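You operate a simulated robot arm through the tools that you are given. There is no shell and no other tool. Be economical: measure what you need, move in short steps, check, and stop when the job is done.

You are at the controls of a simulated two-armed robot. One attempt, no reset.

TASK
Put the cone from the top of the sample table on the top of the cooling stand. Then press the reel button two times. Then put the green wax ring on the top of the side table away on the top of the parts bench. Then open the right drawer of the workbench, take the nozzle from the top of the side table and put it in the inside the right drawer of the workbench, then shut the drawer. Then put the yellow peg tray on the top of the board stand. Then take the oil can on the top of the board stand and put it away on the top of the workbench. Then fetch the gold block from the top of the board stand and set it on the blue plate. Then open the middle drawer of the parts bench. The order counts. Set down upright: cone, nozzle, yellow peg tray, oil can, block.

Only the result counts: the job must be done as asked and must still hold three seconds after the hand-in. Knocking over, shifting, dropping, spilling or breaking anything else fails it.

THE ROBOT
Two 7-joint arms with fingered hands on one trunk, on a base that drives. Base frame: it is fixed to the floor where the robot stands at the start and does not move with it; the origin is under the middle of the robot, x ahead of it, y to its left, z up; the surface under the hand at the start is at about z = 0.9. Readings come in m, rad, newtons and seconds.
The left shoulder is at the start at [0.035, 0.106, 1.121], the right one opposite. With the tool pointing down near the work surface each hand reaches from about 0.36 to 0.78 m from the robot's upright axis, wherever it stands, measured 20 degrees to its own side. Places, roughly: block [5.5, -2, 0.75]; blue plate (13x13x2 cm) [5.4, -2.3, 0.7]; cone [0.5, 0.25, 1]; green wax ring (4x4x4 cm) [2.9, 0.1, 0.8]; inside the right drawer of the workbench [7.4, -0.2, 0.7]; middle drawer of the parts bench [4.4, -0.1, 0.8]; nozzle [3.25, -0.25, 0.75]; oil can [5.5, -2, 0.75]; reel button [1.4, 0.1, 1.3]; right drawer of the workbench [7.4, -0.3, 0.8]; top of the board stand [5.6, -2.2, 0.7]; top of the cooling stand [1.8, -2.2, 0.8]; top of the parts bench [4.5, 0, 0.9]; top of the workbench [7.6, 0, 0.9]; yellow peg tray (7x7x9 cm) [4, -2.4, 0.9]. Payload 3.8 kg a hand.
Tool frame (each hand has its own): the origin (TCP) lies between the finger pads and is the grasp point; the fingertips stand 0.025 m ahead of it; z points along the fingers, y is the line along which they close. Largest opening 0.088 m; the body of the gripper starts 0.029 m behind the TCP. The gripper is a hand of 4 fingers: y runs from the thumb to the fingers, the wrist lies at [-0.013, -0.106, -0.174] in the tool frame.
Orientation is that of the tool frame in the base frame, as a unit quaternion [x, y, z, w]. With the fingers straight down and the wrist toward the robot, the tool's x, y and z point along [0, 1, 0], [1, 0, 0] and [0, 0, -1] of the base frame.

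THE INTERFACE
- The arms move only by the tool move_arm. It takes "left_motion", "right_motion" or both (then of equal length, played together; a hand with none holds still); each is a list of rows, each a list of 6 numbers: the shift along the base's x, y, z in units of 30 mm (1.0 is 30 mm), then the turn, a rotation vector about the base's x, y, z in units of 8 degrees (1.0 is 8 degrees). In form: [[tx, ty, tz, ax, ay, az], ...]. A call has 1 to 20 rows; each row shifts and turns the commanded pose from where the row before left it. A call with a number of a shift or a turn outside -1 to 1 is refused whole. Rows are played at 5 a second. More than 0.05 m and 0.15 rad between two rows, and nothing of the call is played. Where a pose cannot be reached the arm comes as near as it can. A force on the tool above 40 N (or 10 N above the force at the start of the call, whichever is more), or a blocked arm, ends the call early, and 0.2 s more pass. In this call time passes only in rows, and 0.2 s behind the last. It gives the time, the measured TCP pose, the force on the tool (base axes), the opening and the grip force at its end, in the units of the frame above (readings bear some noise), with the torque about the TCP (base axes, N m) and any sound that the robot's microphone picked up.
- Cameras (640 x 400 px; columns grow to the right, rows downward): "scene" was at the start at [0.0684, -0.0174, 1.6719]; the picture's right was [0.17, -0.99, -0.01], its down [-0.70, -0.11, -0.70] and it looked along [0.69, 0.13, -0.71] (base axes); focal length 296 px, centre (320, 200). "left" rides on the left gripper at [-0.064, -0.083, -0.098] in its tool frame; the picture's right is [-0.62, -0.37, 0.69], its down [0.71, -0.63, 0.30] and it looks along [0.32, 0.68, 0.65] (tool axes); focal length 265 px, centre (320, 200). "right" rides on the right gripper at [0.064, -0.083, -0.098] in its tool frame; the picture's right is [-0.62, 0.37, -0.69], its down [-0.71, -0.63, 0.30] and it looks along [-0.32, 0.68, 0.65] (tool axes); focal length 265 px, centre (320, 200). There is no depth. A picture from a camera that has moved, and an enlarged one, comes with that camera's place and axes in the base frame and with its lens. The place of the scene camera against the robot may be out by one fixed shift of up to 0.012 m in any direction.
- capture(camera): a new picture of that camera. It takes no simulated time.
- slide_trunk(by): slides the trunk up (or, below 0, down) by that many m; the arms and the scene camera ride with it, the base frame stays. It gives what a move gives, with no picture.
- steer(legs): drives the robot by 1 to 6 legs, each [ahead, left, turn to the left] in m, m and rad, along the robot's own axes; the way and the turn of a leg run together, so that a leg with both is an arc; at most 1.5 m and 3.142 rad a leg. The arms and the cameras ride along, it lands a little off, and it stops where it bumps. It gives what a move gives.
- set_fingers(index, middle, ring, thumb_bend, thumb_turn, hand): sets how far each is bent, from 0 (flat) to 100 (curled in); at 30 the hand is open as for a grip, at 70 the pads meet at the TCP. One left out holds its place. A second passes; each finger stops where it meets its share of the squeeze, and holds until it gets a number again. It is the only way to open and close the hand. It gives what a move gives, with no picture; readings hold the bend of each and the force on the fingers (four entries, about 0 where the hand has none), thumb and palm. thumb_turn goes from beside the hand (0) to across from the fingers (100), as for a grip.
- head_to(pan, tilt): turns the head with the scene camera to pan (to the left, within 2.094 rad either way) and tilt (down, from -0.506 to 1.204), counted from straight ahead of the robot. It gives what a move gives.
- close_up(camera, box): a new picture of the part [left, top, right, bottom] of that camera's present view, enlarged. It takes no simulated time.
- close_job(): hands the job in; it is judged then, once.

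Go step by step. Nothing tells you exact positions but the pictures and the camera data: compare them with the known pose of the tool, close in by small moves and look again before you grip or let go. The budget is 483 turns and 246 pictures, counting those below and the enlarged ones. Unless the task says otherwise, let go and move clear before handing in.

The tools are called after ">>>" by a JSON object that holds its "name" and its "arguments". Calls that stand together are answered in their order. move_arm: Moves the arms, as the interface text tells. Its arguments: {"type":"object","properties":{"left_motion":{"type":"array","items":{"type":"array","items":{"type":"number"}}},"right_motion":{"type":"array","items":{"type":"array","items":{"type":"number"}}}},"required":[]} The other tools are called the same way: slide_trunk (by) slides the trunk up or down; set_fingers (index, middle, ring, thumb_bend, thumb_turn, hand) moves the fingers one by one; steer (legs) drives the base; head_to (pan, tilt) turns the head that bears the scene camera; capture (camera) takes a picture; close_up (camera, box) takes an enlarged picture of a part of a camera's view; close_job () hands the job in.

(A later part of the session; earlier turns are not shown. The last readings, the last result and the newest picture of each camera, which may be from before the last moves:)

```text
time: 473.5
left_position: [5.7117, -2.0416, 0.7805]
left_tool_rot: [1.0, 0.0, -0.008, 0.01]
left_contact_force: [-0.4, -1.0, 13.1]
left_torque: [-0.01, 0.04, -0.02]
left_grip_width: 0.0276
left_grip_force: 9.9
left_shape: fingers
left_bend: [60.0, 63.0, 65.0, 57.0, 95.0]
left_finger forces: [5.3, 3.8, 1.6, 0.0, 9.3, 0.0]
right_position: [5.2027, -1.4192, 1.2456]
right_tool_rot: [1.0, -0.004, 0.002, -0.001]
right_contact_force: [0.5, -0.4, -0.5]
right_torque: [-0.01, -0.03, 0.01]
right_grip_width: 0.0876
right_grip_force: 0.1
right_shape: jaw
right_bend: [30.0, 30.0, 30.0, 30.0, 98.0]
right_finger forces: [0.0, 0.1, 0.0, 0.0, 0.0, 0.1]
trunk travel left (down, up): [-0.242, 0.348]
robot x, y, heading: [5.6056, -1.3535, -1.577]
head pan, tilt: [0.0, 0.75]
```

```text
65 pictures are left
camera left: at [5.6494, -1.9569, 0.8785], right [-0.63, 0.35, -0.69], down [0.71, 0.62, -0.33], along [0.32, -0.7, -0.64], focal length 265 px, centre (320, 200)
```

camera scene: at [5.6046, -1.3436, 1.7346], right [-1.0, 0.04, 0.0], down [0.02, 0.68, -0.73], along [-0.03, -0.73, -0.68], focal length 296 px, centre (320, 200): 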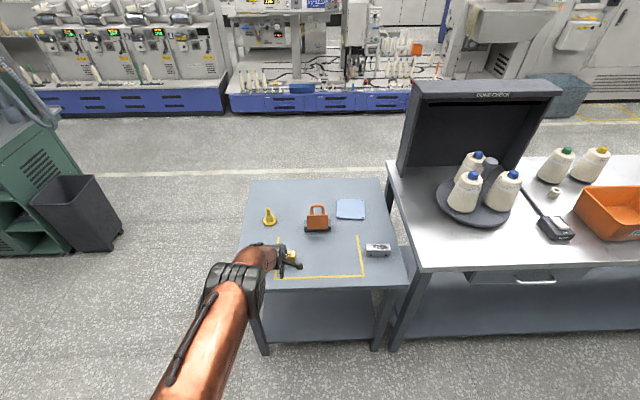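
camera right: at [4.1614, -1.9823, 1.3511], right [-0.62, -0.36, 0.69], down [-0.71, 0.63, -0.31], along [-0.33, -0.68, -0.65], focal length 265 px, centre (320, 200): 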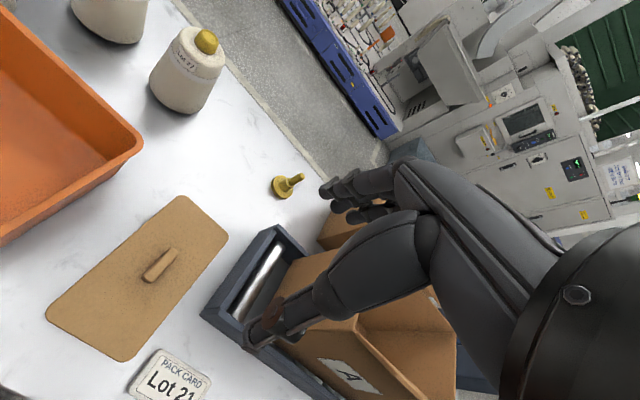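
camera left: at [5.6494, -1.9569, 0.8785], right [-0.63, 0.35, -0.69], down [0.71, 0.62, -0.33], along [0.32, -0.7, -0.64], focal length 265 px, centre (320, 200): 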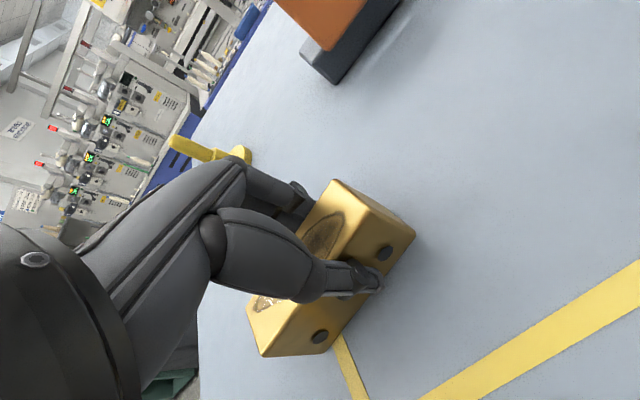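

Nearly flat again. I release, shift 6 mm along the block, and regrip with more force.

>>> {"name": "set_fingers", "arguments": {"hand": "left", "index": 46, "middle": 46, "ring": 46, "thumb_bend": 44}}

>>> {"name": "move_arm", "arguments": {"left_motion": [[0.22, 0.1, 0, 0, 0, 0]]}}

>>> {"name": "capture", "arguments": {"camera": "left"}}

```text
time: 474.5
left_position: [5.7115, -2.0405, 0.7788]
left_tool_rot: [1.0, 0.001, -0.007, 0.008]
left_contact_force: [-0.4, -0.2, 0.1]
left_torque: [0.0, -0.01, 0.0]
left_grip_width: 0.052
left_grip_force: 0.0
left_shape: fingers
left_bend: [46.0, 46.0, 46.0, 44.0, 97.0]
left_finger forces: [0.0, 0.1, 0.0, 0.1, 0.0, 0.1]
right_position: [5.2037, -1.4197, 1.2458]
right_tool_rot: [1.0, -0.004, 0.001, 0.0]
right_contact_force: [-0.7, -0.8, 0.8]
right_torque: [-0.02, -0.04, 0.0]
right_grip_width: 0.0877
right_grip_force: 0.1
right_shape: jaw
right_bend: [30.0, 30.0, 30.0, 30.0, 98.0]
right_finger forces: [0.1, 0.0, 0.0, 0.0, 0.1, 0.0]
trunk travel left (down, up): [-0.242, 0.348]
robot x, y, heading: [5.6073, -1.3551, -1.584]
head pan, tilt: [0.0, 0.75]
```

```text
time: 474.9
left_position: [5.7183, -2.0378, 0.7796]
left_tool_rot: [1.0, 0.0, -0.008, 0.008]
left_contact_force: [-0.9, 0.5, 0.1]
left_torque: [0.0, -0.05, 0.02]
left_grip_width: 0.0519
left_grip_force: 0.0
left_shape: fingers
left_bend: [46.0, 46.0, 46.0, 44.0, 97.0]
left_finger forces: [0.0, 0.1, 0.0, 0.0, 0.1, 0.0]
right_position: [5.2034, -1.42, 1.2456]
right_tool_rot: [1.0, -0.004, 0.002, -0.001]
right_contact_force: [-0.1, -0.3, 0.4]
right_torque: [-0.01, -0.01, -0.01]
right_grip_width: 0.0878
right_grip_force: 0.0
right_shape: jaw
right_bend: [30.0, 30.0, 30.0, 30.0, 98.0]
right_finger forces: [0.0, 0.1, 0.0, 0.1, 0.0, 0.1]
trunk travel left (down, up): [-0.242, 0.348]
robot x, y, heading: [5.6029, -1.352, -1.576]
head pan, tilt: [0.0, 0.75]
```

```text
64 pictures are left
camera left: at [5.6562, -1.9539, 0.8767], right [-0.63, 0.36, -0.69], down [0.71, 0.63, -0.32], along [0.32, -0.69, -0.65], focal length 265 px, centre (320, 200)
```

left: 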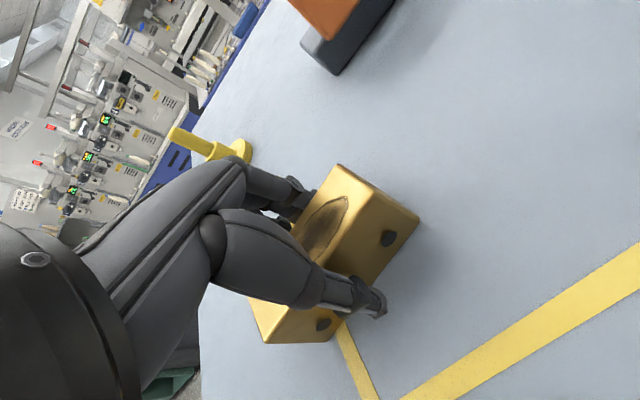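

>>> {"name": "set_fingers", "arguments": {"hand": "left", "index": 64, "middle": 64, "ring": 64, "thumb_bend": 62}}

>>> {"name": "set_fingers", "arguments": {"hand": "left", "index": 95, "middle": 95, "ring": 95, "thumb_bend": 90}}

>>> {"name": "capture", "arguments": {"camera": "left"}}

```text
time: 475.9
left_position: [5.7182, -2.0373, 0.7791]
left_tool_rot: [1.0, 0.001, -0.007, 0.008]
left_contact_force: [0.7, -1.0, -0.2]
left_torque: [-0.08, -0.01, -0.03]
left_grip_width: 0.0286
left_grip_force: 6.7
left_shape: fingers
left_bend: [58.0, 61.0, 63.0, 55.0, 97.0]
left_finger forces: [3.7, 2.3, 0.9, 0.0, 5.7, 0.0]
right_position: [5.2031, -1.4209, 1.245]
right_tool_rot: [1.0, -0.005, 0.001, -0.001]
right_contact_force: [-0.3, 0.5, -0.2]
right_torque: [0.0, 0.0, 0.04]
right_grip_width: 0.0879
right_grip_force: 0.0
right_shape: jaw
right_bend: [30.0, 30.0, 30.0, 30.0, 98.0]
right_finger forces: [0.0, 0.0, 0.0, 0.0, 0.1, 0.0]
trunk travel left (down, up): [-0.242, 0.348]
robot x, y, heading: [5.6058, -1.3589, -1.578]
head pan, tilt: [0.0, 0.75]
```

```text
time: 476.9
left_position: [5.7192, -2.0374, 0.7776]
left_tool_rot: [1.0, 0.001, -0.007, 0.007]
left_contact_force: [1.7, -0.9, 0.5]
left_torque: [-0.21, -0.05, -0.02]
left_grip_width: 0.0285
left_grip_force: 23.7
left_shape: fingers
left_bend: [71.0, 68.0, 71.0, 54.0, 93.0]
left_finger forces: [8.9, 7.6, 7.3, 0.0, 22.3, 0.1]
right_position: [5.2043, -1.4217, 1.2461]
right_tool_rot: [1.0, -0.004, 0.002, -0.001]
right_contact_force: [-0.5, 0.0, 0.1]
right_torque: [0.02, 0.0, 0.03]
right_grip_width: 0.0879
right_grip_force: 0.0
right_shape: jaw
right_bend: [30.0, 30.0, 30.0, 30.0, 98.0]
right_finger forces: [0.0, 0.0, 0.0, 0.0, 0.0, 0.1]
trunk travel left (down, up): [-0.242, 0.348]
robot x, y, heading: [5.6069, -1.3524, -1.578]
head pan, tilt: [0.0, 0.75]
```

```text
63 pictures are left
camera left: at [5.6564, -1.9542, 0.8758], right [-0.63, 0.36, -0.69], down [0.71, 0.63, -0.32], along [0.32, -0.69, -0.65], focal length 265 px, centre (320, 200)
```

left: 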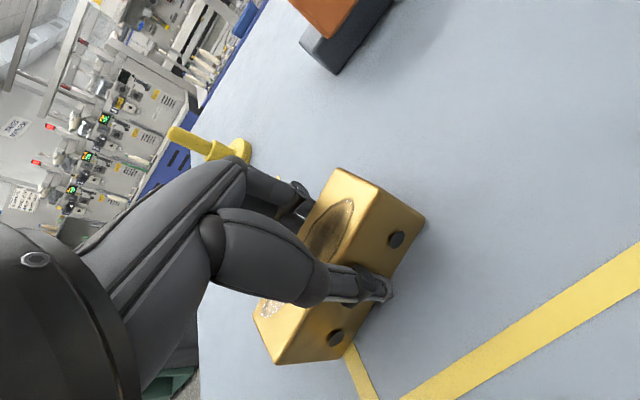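

Now 24 N with all three fingers. I lift slightly and check.

>>> {"name": "slide_trunk", "arguments": {"by": 0.04}}

>>> {"name": "capture", "arguments": {"camera": "left"}}

```text
time: 477.7
left_position: [5.7179, -2.0379, 0.8177]
left_tool_rot: [1.0, 0.001, -0.007, 0.006]
left_contact_force: [0.4, -0.4, -13.5]
left_torque: [-0.16, 0.0, 0.02]
left_grip_width: 0.0284
left_grip_force: 20.9
left_shape: fingers
left_bend: [71.0, 69.0, 72.0, 54.0, 92.0]
left_finger forces: [8.5, 6.4, 6.5, 0.1, 20.6, 0.0]
right_position: [5.2044, -1.4234, 1.285]
right_tool_rot: [1.0, -0.005, 0.002, -0.001]
right_contact_force: [0.5, 0.4, -0.4]
right_torque: [-0.01, -0.02, 0.0]
right_grip_width: 0.0877
right_grip_force: 0.0
right_shape: jaw
right_bend: [30.0, 30.0, 30.0, 30.0, 98.0]
right_finger forces: [0.1, 0.0, 0.0, 0.0, 0.0, 0.1]
trunk travel left (down, up): [-0.282, 0.308]
robot x, y, heading: [5.6068, -1.3536, -1.576]
head pan, tilt: [0.0, 0.75]
```

```text
62 pictures are left
camera left: at [5.6562, -1.9548, 0.9153], right [-0.63, 0.36, -0.69], down [0.71, 0.63, -0.32], along [0.32, -0.69, -0.65], focal length 265 px, centre (320, 200)
```

left: 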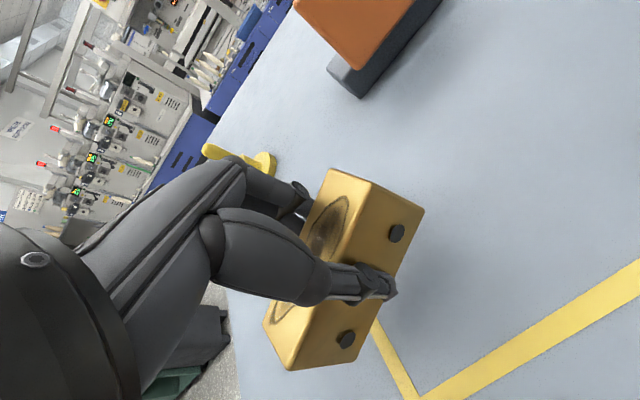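

Much better, but still tilted a few degrees. I set it down once more and shift 8 mm further to its true centre.

>>> {"name": "slide_trunk", "arguments": {"by": -0.036}}

>>> {"name": "move_arm", "arguments": {"left_motion": [[0, 0, -0.12, 0, 0, 0]]}}

>>> {"name": "set_fingers", "arguments": {"hand": "left", "index": 46, "middle": 46, "ring": 46, "thumb_bend": 44}}

>>> {"name": "move_arm", "arguments": {"left_motion": [[0.27, 0, 0, 0, 0, 0]]}}

>>> {"name": "set_fingers", "arguments": {"hand": "left", "index": 62, "middle": 62, "ring": 62, "thumb_bend": 62}}

>>> {"name": "set_fingers", "arguments": {"hand": "left", "index": 98, "middle": 98, "ring": 98, "thumb_bend": 98}}

>>> {"name": "slide_trunk", "arguments": {"by": 0.04}}

>>> {"name": "capture", "arguments": {"camera": "left"}}

```text
time: 478.5
left_position: [5.7178, -2.0387, 0.7812]
left_tool_rot: [1.0, 0.0, -0.006, 0.008]
left_contact_force: [-0.2, -0.4, -11.5]
left_torque: [-0.18, -0.04, -0.01]
left_grip_width: 0.0283
left_grip_force: 21.7
left_shape: fingers
left_bend: [71.0, 71.0, 72.0, 54.0, 92.0]
left_finger forces: [8.6, 6.4, 6.9, 0.0, 21.4, 0.0]
right_position: [5.2036, -1.4212, 1.2495]
right_tool_rot: [1.0, -0.004, 0.002, -0.001]
right_contact_force: [-0.5, -0.2, -0.6]
right_torque: [-0.02, -0.02, 0.0]
right_grip_width: 0.0878
right_grip_force: 0.1
right_shape: jaw
right_bend: [30.0, 30.0, 30.0, 30.0, 98.0]
right_finger forces: [0.0, 0.0, 0.0, 0.0, 0.0, 0.0]
trunk travel left (down, up): [-0.246, 0.344]
robot x, y, heading: [5.5997, -1.3525, -1.577]
head pan, tilt: [0.0, 0.75]
```

```text
time: 478.9
left_position: [5.718, -2.0397, 0.7791]
left_tool_rot: [1.0, 0.0, -0.007, 0.008]
left_contact_force: [-1.6, -1.3, -7.3]
left_torque: [-0.09, -0.15, 0.03]
left_grip_width: 0.0286
left_grip_force: 22.3
left_shape: fingers
left_bend: [71.0, 71.0, 72.0, 54.0, 92.0]
left_finger forces: [8.1, 6.7, 7.7, 0.1, 22.6, 0.1]
right_position: [5.204, -1.421, 1.2495]
right_tool_rot: [1.0, -0.005, 0.001, -0.001]
right_contact_force: [0.2, 0.2, -0.3]
right_torque: [-0.03, -0.01, -0.01]
right_grip_width: 0.088
right_grip_force: 0.1
right_shape: jaw
right_bend: [30.0, 30.0, 30.0, 30.0, 98.0]
right_finger forces: [0.1, 0.1, 0.0, 0.0, 0.0, 0.2]
trunk travel left (down, up): [-0.246, 0.344]
robot x, y, heading: [5.6037, -1.3553, -1.576]
head pan, tilt: [0.0, 0.75]
```

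```text
time: 479.9
left_position: [5.7176, -2.038, 0.7798]
left_tool_rot: [1.0, 0.0, -0.007, 0.008]
left_contact_force: [0.5, -0.1, 0.0]
left_torque: [0.01, 0.0, -0.01]
left_grip_width: 0.053
left_grip_force: 0.5
left_shape: fingers
left_bend: [46.0, 46.0, 46.0, 44.0, 97.0]
left_finger forces: [0.0, 0.1, 0.0, 0.1, 0.3, 0.0]
right_position: [5.203, -1.4208, 1.2502]
right_tool_rot: [1.0, -0.004, 0.002, 0.0]
right_contact_force: [0.5, -0.1, 0.2]
right_torque: [0.0, 0.0, 0.02]
right_grip_width: 0.0876
right_grip_force: 0.1
right_shape: jaw
right_bend: [30.0, 30.0, 30.0, 30.0, 98.0]
right_finger forces: [0.1, 0.0, 0.1, 0.0, 0.0, 0.0]
trunk travel left (down, up): [-0.246, 0.344]
robot x, y, heading: [5.6047, -1.3555, -1.576]
head pan, tilt: [0.0, 0.75]
```

```text
time: 480.3
left_position: [5.7264, -2.0366, 0.779]
left_tool_rot: [1.0, 0.0, -0.006, 0.008]
left_contact_force: [-3.0, 2.4, 0.0]
left_torque: [-0.02, 0.0, 0.1]
left_grip_width: 0.0539
left_grip_force: 1.7
left_shape: fingers
left_bend: [46.0, 46.0, 46.0, 43.0, 96.0]
left_finger forces: [0.0, 0.1, 0.0, 0.0, 3.2, 0.1]
right_position: [5.2039, -1.4201, 1.2496]
right_tool_rot: [1.0, -0.004, 0.002, 0.0]
right_contact_force: [-0.9, 0.5, 0.0]
right_torque: [0.02, 0.01, 0.0]
right_grip_width: 0.088
right_grip_force: 0.0
right_shape: jaw
right_bend: [30.0, 30.0, 30.0, 30.0, 98.0]
right_finger forces: [0.1, 0.0, 0.0, 0.0, 0.0, 0.1]
trunk travel left (down, up): [-0.246, 0.344]
robot x, y, heading: [5.6076, -1.3563, -1.574]
head pan, tilt: [0.0, 0.75]
```

```text
time: 481.3
left_position: [5.7272, -2.0382, 0.7792]
left_tool_rot: [1.0, 0.001, -0.007, 0.008]
left_contact_force: [0.9, 4.4, -1.0]
left_torque: [0.0, -0.01, 0.0]
left_grip_width: 0.03
left_grip_force: 4.7
left_shape: fingers
left_bend: [58.0, 61.0, 62.0, 54.0, 97.0]
left_finger forces: [2.5, 0.4, 0.1, 0.0, 6.5, 0.0]
right_position: [5.205, -1.4201, 1.2504]
right_tool_rot: [1.0, -0.004, 0.002, 0.0]
right_contact_force: [-0.4, 0.7, -0.8]
right_torque: [-0.01, -0.03, -0.01]
right_grip_width: 0.0875
right_grip_force: 0.0
right_shape: jaw
right_bend: [30.0, 30.0, 30.0, 30.0, 98.0]
right_finger forces: [0.0, 0.0, 0.0, 0.0, 0.0, 0.0]
trunk travel left (down, up): [-0.246, 0.344]
robot x, y, heading: [5.6013, -1.3557, -1.577]
head pan, tilt: [0.0, 0.75]
```

```text
time: 482.3
left_position: [5.7267, -2.0382, 0.7789]
left_tool_rot: [1.0, 0.0, -0.008, 0.007]
left_contact_force: [0.1, -1.7, 0.6]
left_torque: [-0.23, -0.02, -0.01]
left_grip_width: 0.029
left_grip_force: 23.2
left_shape: fingers
left_bend: [61.0, 68.0, 72.0, 54.0, 93.0]
left_finger forces: [9.4, 7.6, 7.3, 0.0, 23.3, 0.0]
right_position: [5.2047, -1.421, 1.25]
right_tool_rot: [1.0, -0.004, 0.002, -0.002]
right_contact_force: [0.2, 0.3, -0.1]
right_torque: [-0.01, -0.01, 0.01]
right_grip_width: 0.0877
right_grip_force: 0.1
right_shape: jaw
right_bend: [30.0, 30.0, 30.0, 30.0, 98.0]
right_finger forces: [0.0, 0.0, 0.0, 0.0, 0.0, 0.0]
trunk travel left (down, up): [-0.246, 0.344]
robot x, y, heading: [5.6032, -1.3545, -1.577]
head pan, tilt: [0.0, 0.75]
```

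```text
time: 483.2
left_position: [5.727, -2.0393, 0.8179]
left_tool_rot: [1.0, 0.001, -0.007, 0.007]
left_contact_force: [0.3, 1.2, -13.6]
left_torque: [-0.07, -0.09, 0.01]
left_grip_width: 0.0288
left_grip_force: 22.3
left_shape: fingers
left_bend: [61.0, 69.0, 72.0, 54.0, 93.0]
left_finger forces: [8.9, 7.0, 6.9, 0.0, 22.5, 0.1]
right_position: [5.2042, -1.421, 1.2901]
right_tool_rot: [1.0, -0.005, 0.001, 0.0]
right_contact_force: [0.0, -0.2, -0.8]
right_torque: [0.0, -0.02, 0.01]
right_grip_width: 0.0875
right_grip_force: 0.2
right_shape: jaw
right_bend: [30.0, 30.0, 30.0, 30.0, 98.0]
right_finger forces: [0.1, 0.0, 0.0, 0.0, 0.1, 0.1]
trunk travel left (down, up): [-0.286, 0.304]
robot x, y, heading: [5.6071, -1.3566, -1.579]
head pan, tilt: [0.0, 0.75]
```

```text
61 pictures are left
camera left: at [5.6645, -1.955, 0.916], right [-0.63, 0.36, -0.69], down [0.71, 0.63, -0.32], along [0.32, -0.69, -0.65], focal length 265 px, centre (320, 200)
```

left: 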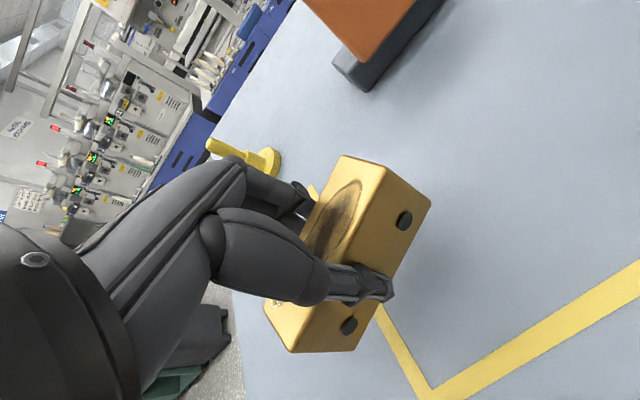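

Held level enough with 22 N. I raise it and drive to line up with the blue plate, centred near (5.418, -2.306).

>>> {"name": "slide_trunk", "arguments": {"by": 0.13}}

>>> {"name": "steer", "arguments": {"legs": [[0, -0.31, 0], [0.255, 0, 0.008]]}}

>>> {"name": "capture", "arguments": {"camera": "left"}}

>>> {"name": "capture", "arguments": {"camera": "scene"}}

```text
time: 484.7
left_position: [5.7258, -2.0389, 0.9484]
left_tool_rot: [1.0, 0.001, -0.008, 0.007]
left_contact_force: [-0.2, -0.1, -12.9]
left_torque: [-0.14, -0.06, 0.01]
left_grip_width: 0.0288
left_grip_force: 22.6
left_shape: fingers
left_bend: [61.0, 69.0, 72.0, 54.0, 93.0]
left_finger forces: [8.9, 7.0, 6.9, 0.0, 22.5, 0.0]
right_position: [5.2053, -1.4216, 1.4194]
right_tool_rot: [1.0, -0.004, 0.002, -0.001]
right_contact_force: [0.6, 0.2, -0.7]
right_torque: [-0.02, 0.0, 0.02]
right_grip_width: 0.0875
right_grip_force: 0.0
right_shape: jaw
right_bend: [30.0, 30.0, 30.0, 30.0, 98.0]
right_finger forces: [0.0, 0.0, 0.1, 0.0, 0.0, 0.0]
trunk travel left (down, up): [-0.416, 0.174]
robot x, y, heading: [5.6047, -1.3541, -1.577]
head pan, tilt: [0.0, 0.75]
```

```text
time: 488.3
left_position: [5.4193, -2.2935, 0.9478]
left_tool_rot: [1.0, 0.004, -0.007, 0.007]
left_contact_force: [-0.4, 0.6, -13.4]
left_torque: [-0.11, -0.08, 0.0]
left_grip_width: 0.0287
left_grip_force: 22.5
left_shape: fingers
left_bend: [61.0, 69.0, 72.0, 54.0, 93.0]
left_finger forces: [8.8, 7.1, 6.8, 0.1, 22.4, 0.0]
right_position: [4.8912, -1.681, 1.421]
right_tool_rot: [1.0, 0.0, 0.002, -0.001]
right_contact_force: [0.4, 0.1, 0.1]
right_torque: [0.02, 0.01, -0.02]
right_grip_width: 0.0875
right_grip_force: 0.0
right_shape: jaw
right_bend: [30.0, 30.0, 30.0, 30.0, 98.0]
right_finger forces: [0.0, 0.0, 0.1, 0.0, 0.0, 0.0]
trunk travel left (down, up): [-0.416, 0.174]
robot x, y, heading: [5.289, -1.61, -1.569]
head pan, tilt: [0.0, 0.75]
```

```text
60 pictures are left
camera left: at [5.3568, -2.2107, 1.0464], right [-0.63, 0.35, -0.69], down [0.7, 0.63, -0.32], along [0.32, -0.69, -0.65], focal length 265 px, centre (320, 200)
```

left: 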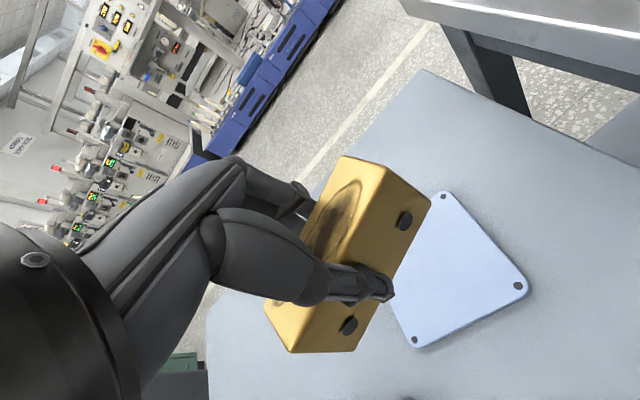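

```text
59 pictures are left
camera scene: at [5.2927, -1.6858, 1.8165], right [-1.0, 0.0, 0.0], down [0.0, 0.68, -0.73], along [0.0, -0.73, -0.68], focal length 296 px, centre (320, 200)
```

scene: 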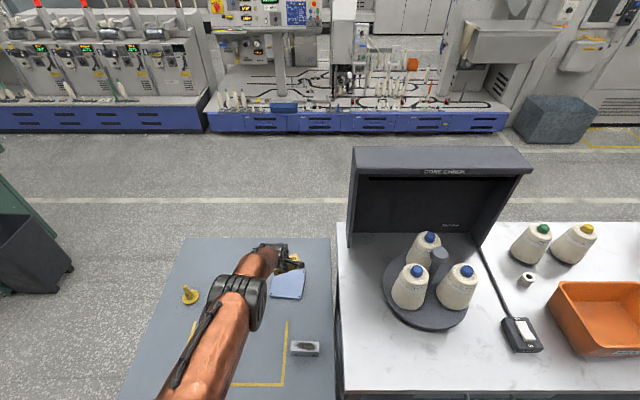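

Plate centre is at (5.424, -2.321). I shift the block over it and lower with the trunk.

>>> {"name": "move_arm", "arguments": {"left_motion": [[0.33, -0.55, 0, 0, 0, 0], [0.33, -0.55, 0, 0, 0, 0]]}}

>>> {"name": "slide_trunk", "arguments": {"by": -0.11}}

>>> {"name": "capture", "arguments": {"camera": "left"}}

>>> {"name": "close_up", "arguments": {"camera": "scene", "box": [180, 220, 340, 320]}}

```text
time: 488.9
left_position: [5.4295, -2.3053, 0.9543]
left_tool_rot: [1.0, 0.005, -0.007, 0.006]
left_contact_force: [0.2, 0.6, -13.8]
left_torque: [-0.07, -0.06, 0.01]
left_grip_width: 0.0288
left_grip_force: 22.6
left_shape: fingers
left_bend: [61.0, 69.0, 72.0, 54.0, 93.0]
left_finger forces: [8.9, 7.0, 6.8, 0.0, 22.2, 0.0]
left hand out of reach, approached as far as the arm can: row 1, 2
right_position: [4.8923, -1.6829, 1.4196]
right_tool_rot: [1.0, -0.001, 0.002, 0.0]
right_contact_force: [-0.9, 0.1, -0.2]
right_torque: [-0.05, 0.02, -0.01]
right_grip_width: 0.0874
right_grip_force: 0.0
right_shape: jaw
right_bend: [30.0, 30.0, 30.0, 30.0, 98.0]
right_finger forces: [0.0, 0.1, 0.1, 0.0, 0.1, 0.0]
trunk travel left (down, up): [-0.416, 0.174]
robot x, y, heading: [5.2954, -1.6074, -1.57]
head pan, tilt: [0.0, 0.75]
```

```text
time: 490.3
left_position: [5.4306, -2.3064, 0.8452]
left_tool_rot: [1.0, 0.004, -0.007, 0.006]
left_contact_force: [0.1, 0.6, -13.2]
left_torque: [-0.12, -0.04, 0.0]
left_grip_width: 0.029
left_grip_force: 22.7
left_shape: fingers
left_bend: [61.0, 69.0, 72.0, 54.0, 93.0]
left_finger forces: [8.7, 6.9, 7.0, 0.0, 22.3, 0.1]
right_position: [4.8928, -1.6822, 1.3098]
right_tool_rot: [1.0, 0.001, 0.001, -0.001]
right_contact_force: [-0.6, -0.4, 0.3]
right_torque: [-0.02, 0.01, -0.02]
right_grip_width: 0.0878
right_grip_force: 0.0
right_shape: jaw
right_bend: [30.0, 30.0, 30.0, 30.0, 98.0]
right_finger forces: [0.0, 0.0, 0.0, 0.0, 0.0, 0.1]
trunk travel left (down, up): [-0.306, 0.284]
robot x, y, heading: [5.2882, -1.6141, -1.569]
head pan, tilt: [0.0, 0.75]
```

```text
58 pictures are left
camera left: at [5.3662, -2.2226, 0.9437], right [-0.63, 0.35, -0.69], down [0.7, 0.63, -0.32], along [0.32, -0.69, -0.65], focal length 265 px, centre (320, 200)
```

left: 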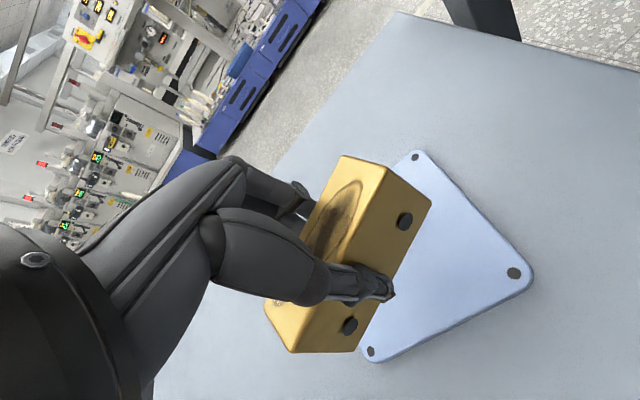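

```text
4.00 times, centred on (260, 270) of scene
camera zoom: at [5.2926, -1.6858, 1.7066], right [-1.0, 0.0, 0.0], down [0.0, 0.68, -0.73], along [0.0, -0.73, -0.68], focal length 1185 px, centre (560, -80)
```

zoom: 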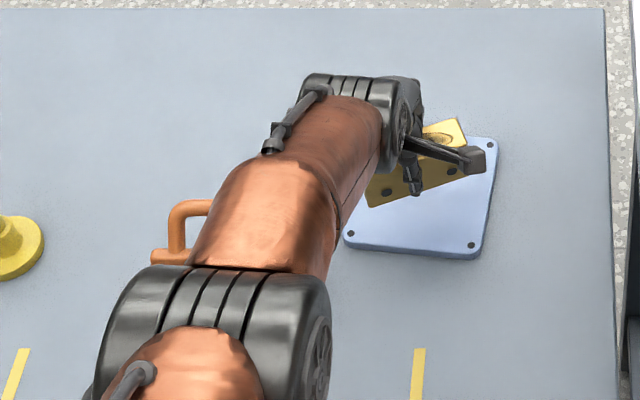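

The block is over the plate but about 2 cm short in y. I try to extend a bit more now that the trunk is lower.

>>> {"name": "move_arm", "arguments": {"left_motion": [[0.1, -0.35, 0, 0, 0, 0], [0.05, -0.35, 0, 0, 0, 0]]}}

```text
time: 490.9
left_position: [5.4288, -2.3057, 0.846]
left_tool_rot: [1.0, 0.004, -0.006, 0.006]
left_contact_force: [0.1, -0.1, -12.6]
left_torque: [-0.15, -0.06, 0.02]
left_grip_width: 0.0289
left_grip_force: 22.8
left_shape: fingers
left_bend: [61.0, 69.0, 72.0, 54.0, 93.0]
left_finger forces: [8.8, 7.0, 6.9, 0.1, 22.3, 0.1]
left hand out of reach, approached as far as the arm can: row 1, 2
right_position: [4.8914, -1.6802, 1.3105]
right_tool_rot: [1.0, 0.001, 0.002, -0.001]
right_contact_force: [0.1, -0.1, -0.1]
right_torque: [-0.02, 0.03, 0.0]
right_grip_width: 0.0875
right_grip_force: 0.0
right_shape: jaw
right_bend: [30.0, 30.0, 30.0, 30.0, 98.0]
right_finger forces: [0.0, 0.0, 0.0, 0.0, 0.0, 0.0]
trunk travel left (down, up): [-0.306, 0.284]
robot x, y, heading: [5.2903, -1.609, -1.567]
head pan, tilt: [0.0, 0.75]
```

>>> {"name": "steer", "arguments": {"legs": [[0.016, 0, 0]]}}

>>> {"name": "move_arm", "arguments": {"left_motion": [[0, 0, 0.8, 0, 0, 0], [0, 0, 0.8, 0, 0, 0]]}}

>>> {"name": "slide_trunk", "arguments": {"by": -0.08}}

>>> {"name": "move_arm", "arguments": {"left_motion": [[0, -0.3, 0, 0, 0, 0]]}}

```text
time: 491.7
left_position: [5.4293, -2.3211, 0.8463]
left_tool_rot: [1.0, 0.004, -0.007, 0.007]
left_contact_force: [-0.4, 1.0, -13.5]
left_torque: [-0.12, -0.05, 0.0]
left_grip_width: 0.0289
left_grip_force: 22.7
left_shape: fingers
left_bend: [61.0, 69.0, 72.0, 54.0, 93.0]
left_finger forces: [8.7, 7.1, 6.9, 0.0, 22.3, 0.1]
right_position: [4.8918, -1.6952, 1.3098]
right_tool_rot: [1.0, 0.0, 0.002, 0.0]
right_contact_force: [0.1, 0.5, -0.2]
right_torque: [0.0, -0.01, -0.01]
right_grip_width: 0.0878
right_grip_force: 0.1
right_shape: jaw
right_bend: [30.0, 30.0, 30.0, 30.0, 98.0]
right_finger forces: [0.0, 0.0, 0.0, 0.0, 0.0, 0.0]
trunk travel left (down, up): [-0.306, 0.284]
robot x, y, heading: [5.2926, -1.6264, -1.569]
head pan, tilt: [0.0, 0.75]
```

```text
time: 492.3
left_position: [5.4276, -2.3204, 0.8913]
left_tool_rot: [1.0, 0.004, -0.008, 0.005]
left_contact_force: [1.0, 1.0, -14.2]
left_torque: [-0.16, -0.09, 0.03]
left_grip_width: 0.0288
left_grip_force: 22.4
left_shape: fingers
left_bend: [62.0, 69.0, 72.0, 54.0, 93.0]
left_finger forces: [8.6, 7.0, 6.8, 0.0, 22.2, 0.0]
right_position: [4.8912, -1.6968, 1.3089]
right_tool_rot: [1.0, 0.0, 0.003, -0.001]
right_contact_force: [0.0, 0.4, 0.6]
right_torque: [0.0, 0.03, 0.01]
right_grip_width: 0.0877
right_grip_force: 0.1
right_shape: jaw
right_bend: [30.0, 30.0, 30.0, 30.0, 98.0]
right_finger forces: [0.0, 0.0, 0.0, 0.0, 0.0, 0.0]
trunk travel left (down, up): [-0.306, 0.284]
robot x, y, heading: [5.2938, -1.6285, -1.57]
head pan, tilt: [0.0, 0.75]
```

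```text
time: 493.5
left_position: [5.4283, -2.3197, 0.8131]
left_tool_rot: [1.0, 0.004, -0.006, 0.007]
left_contact_force: [-0.3, 0.1, -13.2]
left_torque: [-0.09, -0.05, 0.0]
left_grip_width: 0.0287
left_grip_force: 22.7
left_shape: fingers
left_bend: [62.0, 69.0, 72.0, 54.0, 93.0]
left_finger forces: [8.8, 6.9, 6.6, 0.0, 21.9, 0.1]
right_position: [4.8914, -1.6977, 1.2284]
right_tool_rot: [1.0, 0.001, 0.003, -0.002]
right_contact_force: [0.1, -0.3, -0.2]
right_torque: [0.02, 0.03, 0.0]
right_grip_width: 0.0875
right_grip_force: 0.0
right_shape: jaw
right_bend: [30.0, 30.0, 30.0, 30.0, 98.0]
right_finger forces: [0.0, 0.0, 0.1, 0.1, 0.0, 0.0]
trunk travel left (down, up): [-0.226, 0.364]
robot x, y, heading: [5.2909, -1.626, -1.569]
head pan, tilt: [0.0, 0.75]
```

```text
time: 493.9
left_position: [5.4277, -2.329, 0.8123]
left_tool_rot: [1.0, 0.004, -0.007, 0.006]
left_contact_force: [0.4, 0.2, -12.9]
left_torque: [-0.11, -0.09, -0.03]
left_grip_width: 0.0288
left_grip_force: 21.9
left_shape: fingers
left_bend: [62.0, 69.0, 72.0, 54.0, 93.0]
left_finger forces: [8.8, 7.0, 6.8, 0.1, 22.0, 0.0]
right_position: [4.8913, -1.6975, 1.2297]
right_tool_rot: [1.0, 0.0, 0.002, -0.002]
right_contact_force: [0.4, -0.1, -0.4]
right_torque: [0.0, 0.02, 0.02]
right_grip_width: 0.0879
right_grip_force: 0.1
right_shape: jaw
right_bend: [30.0, 30.0, 30.0, 30.0, 98.0]
right_finger forces: [0.1, 0.0, 0.0, 0.1, 0.1, 0.0]
trunk travel left (down, up): [-0.226, 0.364]
robot x, y, heading: [5.2899, -1.6232, -1.57]
head pan, tilt: [0.0, 0.75]
```

>>> {"name": "move_arm", "arguments": {"left_motion": [[0.2, 0, -0.15, 0, 0, 0], [0, 0, -0.15, 0, 0, 0], [0, 0, -0.12, 0, 0, 0], [0, 0, -0.12, 0, 0, 0]]}}

>>> {"name": "capture", "arguments": {"camera": "left"}}

```text
time: 494.9
left_position: [5.4344, -2.3308, 0.7952]
left_tool_rot: [1.0, 0.004, -0.007, 0.006]
left_contact_force: [0.5, 0.2, -12.8]
left_torque: [-0.11, -0.09, 0.0]
left_grip_width: 0.0287
left_grip_force: 22.5
left_shape: fingers
left_bend: [62.0, 69.0, 72.0, 54.0, 93.0]
left_finger forces: [8.7, 7.0, 6.8, 0.0, 21.9, 0.0]
right_position: [4.8916, -1.6965, 1.2303]
right_tool_rot: [1.0, 0.0, 0.001, -0.001]
right_contact_force: [0.6, -0.1, 0.9]
right_torque: [0.02, 0.03, 0.02]
right_grip_width: 0.0878
right_grip_force: 0.0
right_shape: jaw
right_bend: [30.0, 30.0, 30.0, 30.0, 98.0]
right_finger forces: [0.0, 0.0, 0.1, 0.1, 0.1, 0.1]
trunk travel left (down, up): [-0.226, 0.364]
robot x, y, heading: [5.2915, -1.6298, -1.57]
head pan, tilt: [0.0, 0.75]
```

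```text
56 pictures are left
camera left: at [5.3717, -2.247, 0.8946], right [-0.63, 0.35, -0.69], down [0.7, 0.63, -0.32], along [0.32, -0.69, -0.65], focal length 265 px, centre (320, 200)
```

left: 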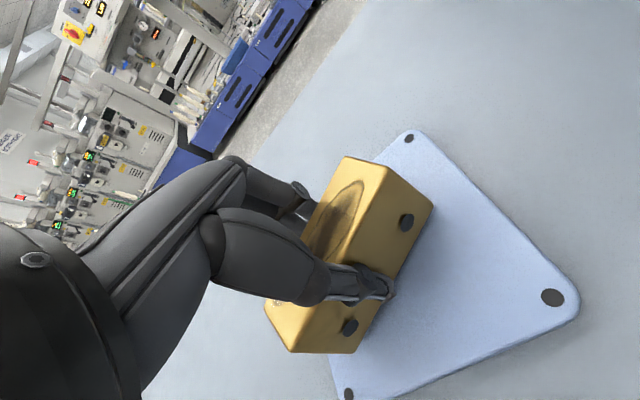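

>>> {"name": "move_arm", "arguments": {"left_motion": [[0, 0, -0.12, 0, 0, 0], [0, 0, -0.12, 0, 0, 0], [0, 0, -0.12, 0, 0, 0]]}}

```text
time: 495.7
left_position: [5.4344, -2.3296, 0.7903]
left_tool_rot: [1.0, 0.005, -0.008, 0.012]
left_contact_force: [1.0, 2.8, 8.5]
left_torque: [-0.19, -0.06, -0.01]
left_grip_width: 0.029
left_grip_force: 25.9
left_shape: fingers
left_bend: [71.0, 71.0, 73.0, 54.0, 93.0]
left_finger forces: [9.4, 7.7, 7.2, 0.0, 26.9, 0.0]
right_position: [4.8907, -1.6938, 1.2311]
right_tool_rot: [1.0, 0.001, 0.001, -0.001]
right_contact_force: [-0.2, -0.2, 0.1]
right_torque: [-0.01, 0.01, -0.04]
right_grip_width: 0.0878
right_grip_force: 0.1
right_shape: jaw
right_bend: [30.0, 30.0, 30.0, 30.0, 98.0]
right_finger forces: [0.0, 0.0, 0.0, 0.1, 0.1, 0.1]
trunk travel left (down, up): [-0.226, 0.364]
robot x, y, heading: [5.2947, -1.6253, -1.571]
head pan, tilt: [0.0, 0.75]
```

On the plate. I loosen in steps and open.

>>> {"name": "set_fingers", "arguments": {"hand": "left", "index": 60, "middle": 60, "ring": 60, "thumb_bend": 58}}

>>> {"name": "set_fingers", "arguments": {"hand": "left", "index": 48, "middle": 48, "ring": 48, "thumb_bend": 46}}

>>> {"name": "set_fingers", "arguments": {"hand": "left", "index": 30, "middle": 30, "ring": 30, "thumb_bend": 30}}

>>> {"name": "capture", "arguments": {"camera": "left"}}

```text
time: 496.7
left_position: [5.4345, -2.3293, 0.7868]
left_tool_rot: [1.0, 0.005, -0.007, 0.008]
left_contact_force: [-2.8, 3.6, 5.1]
left_torque: [0.11, 0.04, 0.02]
left_grip_width: 0.0315
left_grip_force: 3.6
left_shape: fingers
left_bend: [59.0, 60.0, 60.0, 53.0, 96.0]
left_finger forces: [1.0, 0.0, 0.1, 0.0, 6.3, 0.0]
right_position: [4.8916, -1.6946, 1.2299]
right_tool_rot: [1.0, -0.001, 0.002, 0.0]
right_contact_force: [0.2, -0.5, -0.6]
right_torque: [-0.01, 0.0, -0.03]
right_grip_width: 0.0877
right_grip_force: 0.1
right_shape: jaw
right_bend: [30.0, 30.0, 30.0, 30.0, 98.0]
right_finger forces: [0.0, 0.0, 0.1, 0.0, 0.0, 0.1]
trunk travel left (down, up): [-0.226, 0.364]
robot x, y, heading: [5.2915, -1.6266, -1.568]
head pan, tilt: [0.0, 0.75]
```

```text
time: 497.7
left_position: [5.4345, -2.3283, 0.786]
left_tool_rot: [1.0, 0.005, -0.007, 0.008]
left_contact_force: [0.9, 0.1, -0.3]
left_torque: [0.0, -0.03, 0.0]
left_grip_width: 0.0482
left_grip_force: 0.7
left_shape: fingers
left_bend: [48.0, 48.0, 48.0, 46.0, 97.0]
left_finger forces: [0.0, 0.0, 0.1, 0.1, 0.8, 0.1]
right_position: [4.8912, -1.6952, 1.2294]
right_tool_rot: [1.0, -0.001, 0.002, 0.0]
right_contact_force: [0.6, -0.2, -0.1]
right_torque: [0.01, -0.01, 0.01]
right_grip_width: 0.0881
right_grip_force: 0.0
right_shape: jaw
right_bend: [30.0, 30.0, 30.0, 30.0, 98.0]
right_finger forces: [0.0, 0.1, 0.0, 0.1, 0.0, 0.0]
trunk travel left (down, up): [-0.226, 0.364]
robot x, y, heading: [5.2939, -1.6251, -1.57]
head pan, tilt: [0.0, 0.75]
```

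```text
time: 498.7
left_position: [5.4338, -2.3298, 0.7866]
left_tool_rot: [1.0, 0.004, -0.008, 0.007]
left_contact_force: [0.7, -0.5, 0.6]
left_torque: [0.02, 0.0, 0.01]
left_grip_width: 0.0844
left_grip_force: 0.0
left_shape: fingers
left_bend: [30.0, 30.0, 30.0, 30.0, 97.0]
left_finger forces: [0.0, 0.0, 0.0, 0.0, 0.1, 0.0]
right_position: [4.8912, -1.6969, 1.2303]
right_tool_rot: [1.0, 0.001, 0.001, 0.0]
right_contact_force: [-0.4, 0.9, 0.4]
right_torque: [0.01, 0.02, 0.01]
right_grip_width: 0.0878
right_grip_force: 0.0
right_shape: jaw
right_bend: [30.0, 30.0, 30.0, 30.0, 98.0]
right_finger forces: [0.0, 0.0, 0.0, 0.1, 0.0, 0.0]
trunk travel left (down, up): [-0.226, 0.364]
robot x, y, heading: [5.2937, -1.6235, -1.568]
head pan, tilt: [0.0, 0.75]
```

```text
55 pictures are left
camera left: at [5.3714, -2.2457, 0.8845], right [-0.63, 0.35, -0.69], down [0.7, 0.63, -0.32], along [0.32, -0.69, -0.65], focal length 265 px, centre (320, 200)
```

left: 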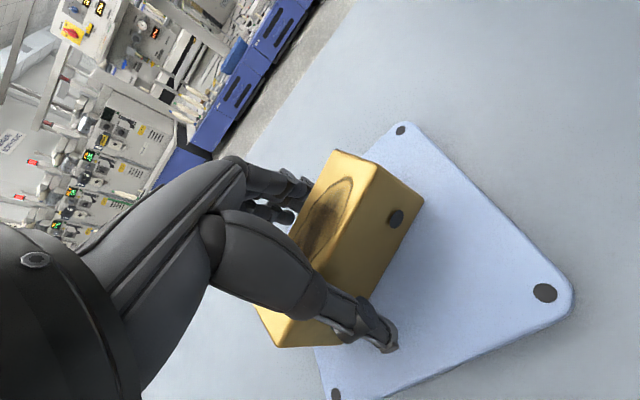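

Released and flat. I rise and check.

>>> {"name": "slide_trunk", "arguments": {"by": 0.2}}

>>> {"name": "steer", "arguments": {"legs": [[-0.3, 0, 0]]}}

>>> {"name": "capture", "arguments": {"camera": "scene"}}

>>> {"name": "capture", "arguments": {"camera": "left"}}

```text
time: 500.8
left_position: [5.4342, -2.3298, 0.9858]
left_tool_rot: [1.0, 0.005, -0.007, 0.006]
left_contact_force: [-0.3, 0.4, 1.0]
left_torque: [-0.02, 0.01, -0.01]
left_grip_width: 0.0843
left_grip_force: 0.1
left_shape: fingers
left_bend: [30.0, 30.0, 30.0, 30.0, 97.0]
left_finger forces: [0.0, 0.1, 0.0, 0.0, 0.0, 0.0]
right_position: [4.8921, -1.6946, 1.4297]
right_tool_rot: [1.0, 0.0, 0.001, 0.0]
right_contact_force: [-0.5, 1.3, -0.8]
right_torque: [-0.01, 0.01, -0.03]
right_grip_width: 0.0877
right_grip_force: 0.1
right_shape: jaw
right_bend: [30.0, 30.0, 30.0, 30.0, 98.0]
right_finger forces: [0.0, 0.0, 0.1, 0.0, 0.0, 0.0]
trunk travel left (down, up): [-0.426, 0.164]
robot x, y, heading: [5.2925, -1.6249, -1.575]
head pan, tilt: [0.0, 0.75]
```

```text
time: 502.9
left_position: [5.4332, -2.0284, 0.9849]
left_tool_rot: [1.0, 0.003, -0.006, 0.006]
left_contact_force: [-0.6, 0.1, -0.5]
left_torque: [0.01, 0.01, -0.03]
left_grip_width: 0.0841
left_grip_force: 0.1
left_shape: fingers
left_bend: [30.0, 30.0, 30.0, 30.0, 97.0]
left_finger forces: [0.0, 0.0, 0.1, 0.0, 0.0, 0.1]
right_position: [4.8918, -1.3943, 1.4309]
right_tool_rot: [1.0, -0.001, 0.002, 0.0]
right_contact_force: [-1.0, 1.2, -0.2]
right_torque: [0.0, 0.01, -0.03]
right_grip_width: 0.0877
right_grip_force: 0.0
right_shape: jaw
right_bend: [30.0, 30.0, 30.0, 30.0, 98.0]
right_finger forces: [0.0, 0.0, 0.0, 0.0, 0.0, 0.0]
trunk travel left (down, up): [-0.426, 0.164]
robot x, y, heading: [5.2911, -1.3283, -1.57]
head pan, tilt: [0.0, 0.75]
```

```text
54 pictures are left
camera scene: at [5.292, -1.3993, 1.8266], right [-1.0, 0.0, 0.0], down [0.0, 0.68, -0.73], along [0.0, -0.73, -0.68], focal length 296 px, centre (320, 200)
```

scene: 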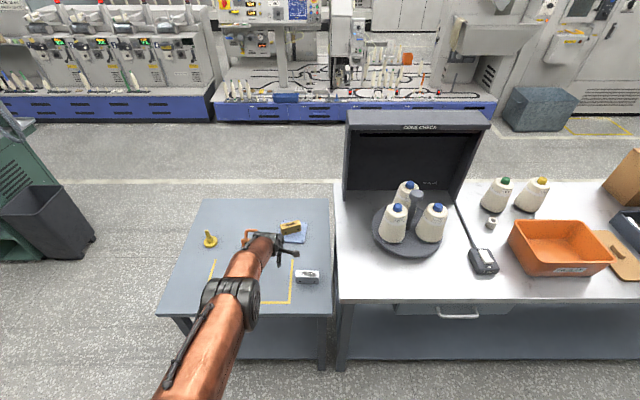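

```text
53 pictures are left
camera left: at [5.3703, -1.9455, 1.0845], right [-0.63, 0.35, -0.69], down [0.7, 0.63, -0.32], along [0.32, -0.69, -0.65], focal length 265 px, centre (320, 200)
```

left: 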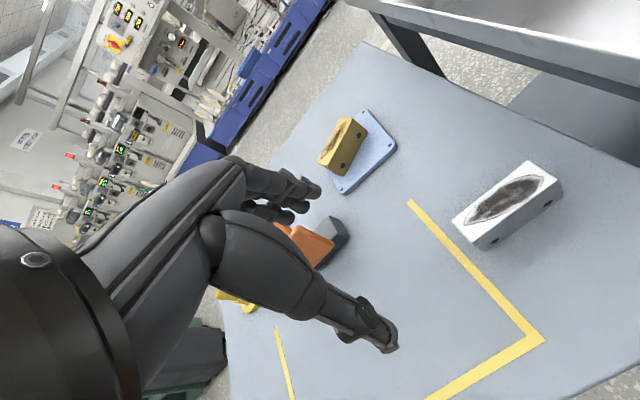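

>>> {"name": "close_up", "arguments": {"camera": "left", "box": [290, 90, 420, 210]}}

```text
3.33 times, centred on (355, 150) of left
camera zoom: at [5.3703, -1.9455, 1.0845], right [-0.63, 0.35, -0.69], down [0.7, 0.63, -0.32], along [0.32, -0.69, -0.65], focal length 885 px, centre (203, 367)
```

zoom: 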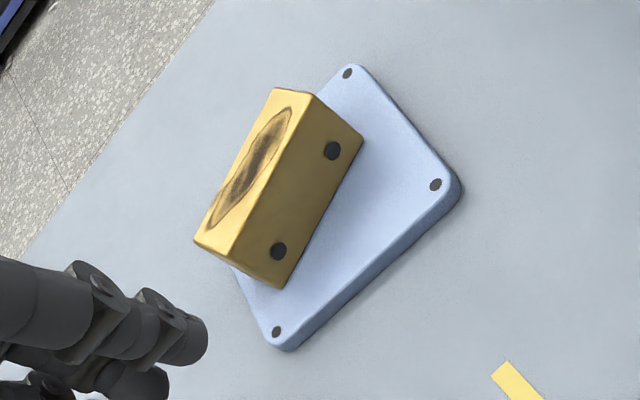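

The block lies wholly on the blue plate. Last: the middle drawer of the parts bench. I turn round and drive to it.

>>> {"name": "steer", "arguments": {"legs": [[0, 0, 3.14], [-0.05, 0.75, 0]]}}

>>> {"name": "head_to", "arguments": {"pan": 0.1, "tilt": 0.8}}

>>> {"name": "capture", "arguments": {"camera": "scene"}}

```text
time: 514.3
left_position: [4.412, -0.6585, 0.9863]
left_tool_rot: [0.005, 1.0, 0.007, 0.008]
left_contact_force: [-0.1, -0.3, -0.2]
left_torque: [0.0, 0.02, -0.06]
left_grip_width: 0.0847
left_grip_force: 0.0
left_shape: fingers
left_bend: [30.0, 30.0, 30.0, 30.0, 97.0]
left_finger forces: [0.1, 0.0, 0.1, 0.0, 0.0, 0.0]
right_position: [4.943, -1.3008, 1.4299]
right_tool_rot: [0.009, 1.0, 0.0, -0.002]
right_contact_force: [-0.1, -0.5, -0.4]
right_torque: [-0.01, -0.01, 0.0]
right_grip_width: 0.0877
right_grip_force: 0.0
right_shape: jaw
right_bend: [30.0, 30.0, 30.0, 30.0, 98.0]
right_finger forces: [0.0, 0.0, 0.0, 0.0, 0.0, 0.0]
trunk travel left (down, up): [-0.426, 0.164]
robot x, y, heading: [4.5397, -1.3637, 1.557]
head pan, tilt: [0.0, 0.75]
```

```text
time: 514.9
left_position: [4.4115, -0.6573, 0.9872]
left_tool_rot: [0.004, 1.0, 0.008, 0.006]
left_contact_force: [-1.1, 0.3, 0.3]
left_torque: [0.03, 0.02, -0.01]
left_grip_width: 0.0844
left_grip_force: 0.1
left_shape: fingers
left_bend: [30.0, 30.0, 30.0, 30.0, 97.0]
left_finger forces: [0.1, 0.1, 0.0, 0.0, 0.1, 0.0]
right_position: [4.9421, -1.3021, 1.4304]
right_tool_rot: [0.01, 1.0, 0.0, -0.002]
right_contact_force: [0.0, -0.3, -0.3]
right_torque: [-0.02, -0.02, 0.02]
right_grip_width: 0.0878
right_grip_force: 0.1
right_shape: jaw
right_bend: [30.0, 30.0, 30.0, 30.0, 98.0]
right_finger forces: [0.0, 0.0, 0.0, 0.1, 0.0, 0.0]
trunk travel left (down, up): [-0.426, 0.164]
robot x, y, heading: [4.543, -1.3653, 1.552]
head pan, tilt: [0.099, 0.799]
```

```text
51 pictures are left
camera scene: at [4.5341, -1.3129, 1.8226], right [1.0, 0.08, 0.0], down [0.06, -0.71, -0.7], along [-0.06, 0.69, -0.72], focal length 296 px, centre (320, 200)
```

scene: 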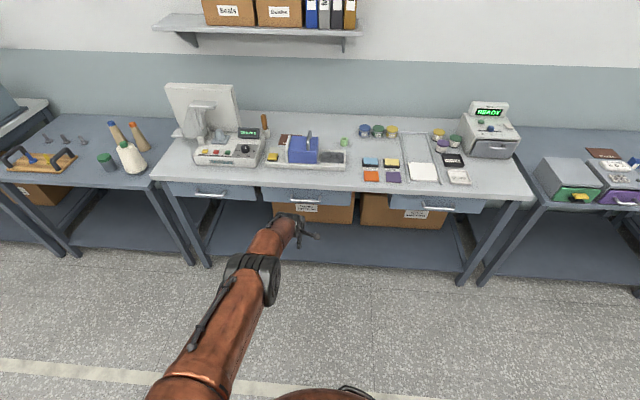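

The middle drawer's handle is near (4.38, -0.33). I turn the hand forward again and lower the trunk.

>>> {"name": "move_arm", "arguments": {"left_motion": [[0, -0.3, 0.9, 0, 0, 0], [0, -0.4, 0.9, 0, 0, 0], [0, -0.4, 0.9, 0, 0, 0], [0, -0.4, 0.9, 0, 0, 0], [0, 0, 0.6, 0.92, 0, 0], [0, 0, 0, 0.92, 0, 0], [0, 0, 0, 0.92, 0, 0], [0, 0, 0, 0.92, 0, 0], [0, 0, 0, 0.92, 0, 0], [0, 0, 0, 0.92, 0, 0], [0, 0, 0, 0.92, 0, 0], [0, 0, 0, 0.92, 0, 0], [0, 0, 0, 0.92, 0, 0], [0, 0, 0, 0.92, 0, 0], [0, 0, 0, 0.92, 0, 0]]}}

>>> {"name": "slide_trunk", "arguments": {"by": -0.33}}

>>> {"name": "set_fingers", "arguments": {"hand": "left", "index": 40, "middle": 40, "ring": 40, "thumb_bend": 36}}

>>> {"name": "capture", "arguments": {"camera": "left"}}

>>> {"name": "capture", "arguments": {"camera": "scene"}}

```text
time: 518.1
left_position: [4.4125, -0.7018, 1.1121]
left_tool_rot: [0.009, 0.755, 0.655, 0.003]
left_contact_force: [-0.4, 0.1, 0.1]
left_torque: [-0.04, 0.02, -0.01]
left_grip_width: 0.0846
left_grip_force: 0.1
left_shape: fingers
left_bend: [30.0, 30.0, 30.0, 30.0, 97.0]
left_finger forces: [0.0, 0.0, 0.0, 0.0, 0.0, 0.0]
right_position: [4.9425, -1.3007, 1.4307]
right_tool_rot: [0.01, 1.0, 0.0, -0.001]
right_contact_force: [-0.5, 0.0, 0.5]
right_torque: [0.0, -0.03, 0.03]
right_grip_width: 0.0875
right_grip_force: 0.0
right_shape: jaw
right_bend: [30.0, 30.0, 30.0, 30.0, 98.0]
right_finger forces: [0.0, 0.0, 0.0, 0.0, 0.0, 0.1]
trunk travel left (down, up): [-0.426, 0.164]
robot x, y, heading: [4.539, -1.3643, 1.557]
head pan, tilt: [0.099, 0.799]
```

```text
time: 521.4
left_position: [4.4116, -0.7027, 0.7815]
left_tool_rot: [0.008, 0.756, 0.655, 0.002]
left_contact_force: [0.8, 0.2, 0.6]
left_torque: [-0.02, 0.02, 0.02]
left_grip_width: 0.0844
left_grip_force: 0.1
left_shape: fingers
left_bend: [30.0, 30.0, 30.0, 30.0, 97.0]
left_finger forces: [0.0, 0.0, 0.1, 0.1, 0.1, 0.0]
right_position: [4.9426, -1.3021, 1.0998]
right_tool_rot: [0.009, 1.0, 0.001, -0.002]
right_contact_force: [0.2, 1.0, -0.6]
right_torque: [-0.01, 0.03, 0.0]
right_grip_width: 0.0878
right_grip_force: 0.0
right_shape: jaw
right_bend: [30.0, 30.0, 30.0, 30.0, 98.0]
right_finger forces: [0.0, 0.1, 0.1, 0.0, 0.0, 0.0]
trunk travel left (down, up): [-0.096, 0.494]
robot x, y, heading: [4.5423, -1.3595, 1.555]
head pan, tilt: [0.099, 0.799]
```

```text
time: 522.4
left_position: [4.412, -0.703, 0.7824]
left_tool_rot: [0.009, 0.756, 0.655, 0.003]
left_contact_force: [0.1, 0.4, 0.4]
left_torque: [-0.01, 0.0, -0.05]
left_grip_width: 0.0684
left_grip_force: 0.0
left_shape: fingers
left_bend: [40.0, 40.0, 40.0, 36.0, 97.0]
left_finger forces: [0.0, 0.1, 0.0, 0.1, 0.1, 0.0]
right_position: [4.9426, -1.3005, 1.1005]
right_tool_rot: [0.01, 1.0, 0.001, -0.001]
right_contact_force: [0.4, 0.1, -0.2]
right_torque: [0.02, 0.01, 0.0]
right_grip_width: 0.0877
right_grip_force: 0.0
right_shape: jaw
right_bend: [30.0, 30.0, 30.0, 30.0, 98.0]
right_finger forces: [0.0, 0.0, 0.0, 0.1, 0.0, 0.0]
trunk travel left (down, up): [-0.096, 0.494]
robot x, y, heading: [4.5444, -1.3621, 1.553]
head pan, tilt: [0.099, 0.799]
```

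```text
50 pictures are left
camera left: at [4.4743, -0.8139, 0.7135], right [0.63, 0.62, -0.47], down [-0.72, 0.22, -0.66], along [-0.31, 0.75, 0.59], focal length 265 px, centre (320, 200)
```

left: 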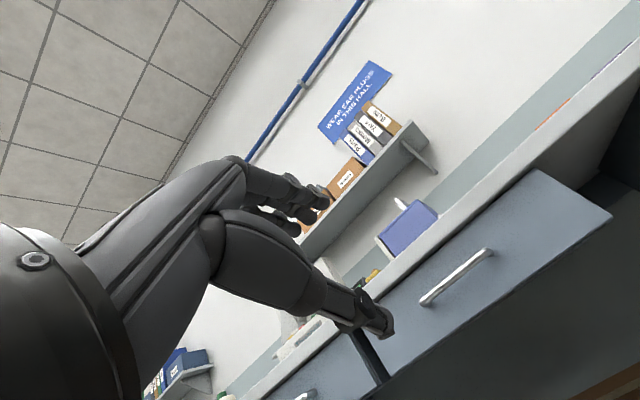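

```text
49 pictures are left
camera scene: at [4.5345, -1.313, 1.4926], right [1.0, 0.08, 0.0], down [0.06, -0.71, -0.7], along [-0.06, 0.69, -0.72], focal length 296 px, centre (320, 200)
```

scene: 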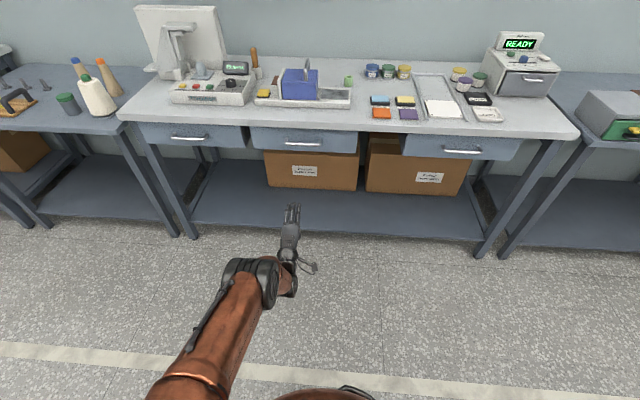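

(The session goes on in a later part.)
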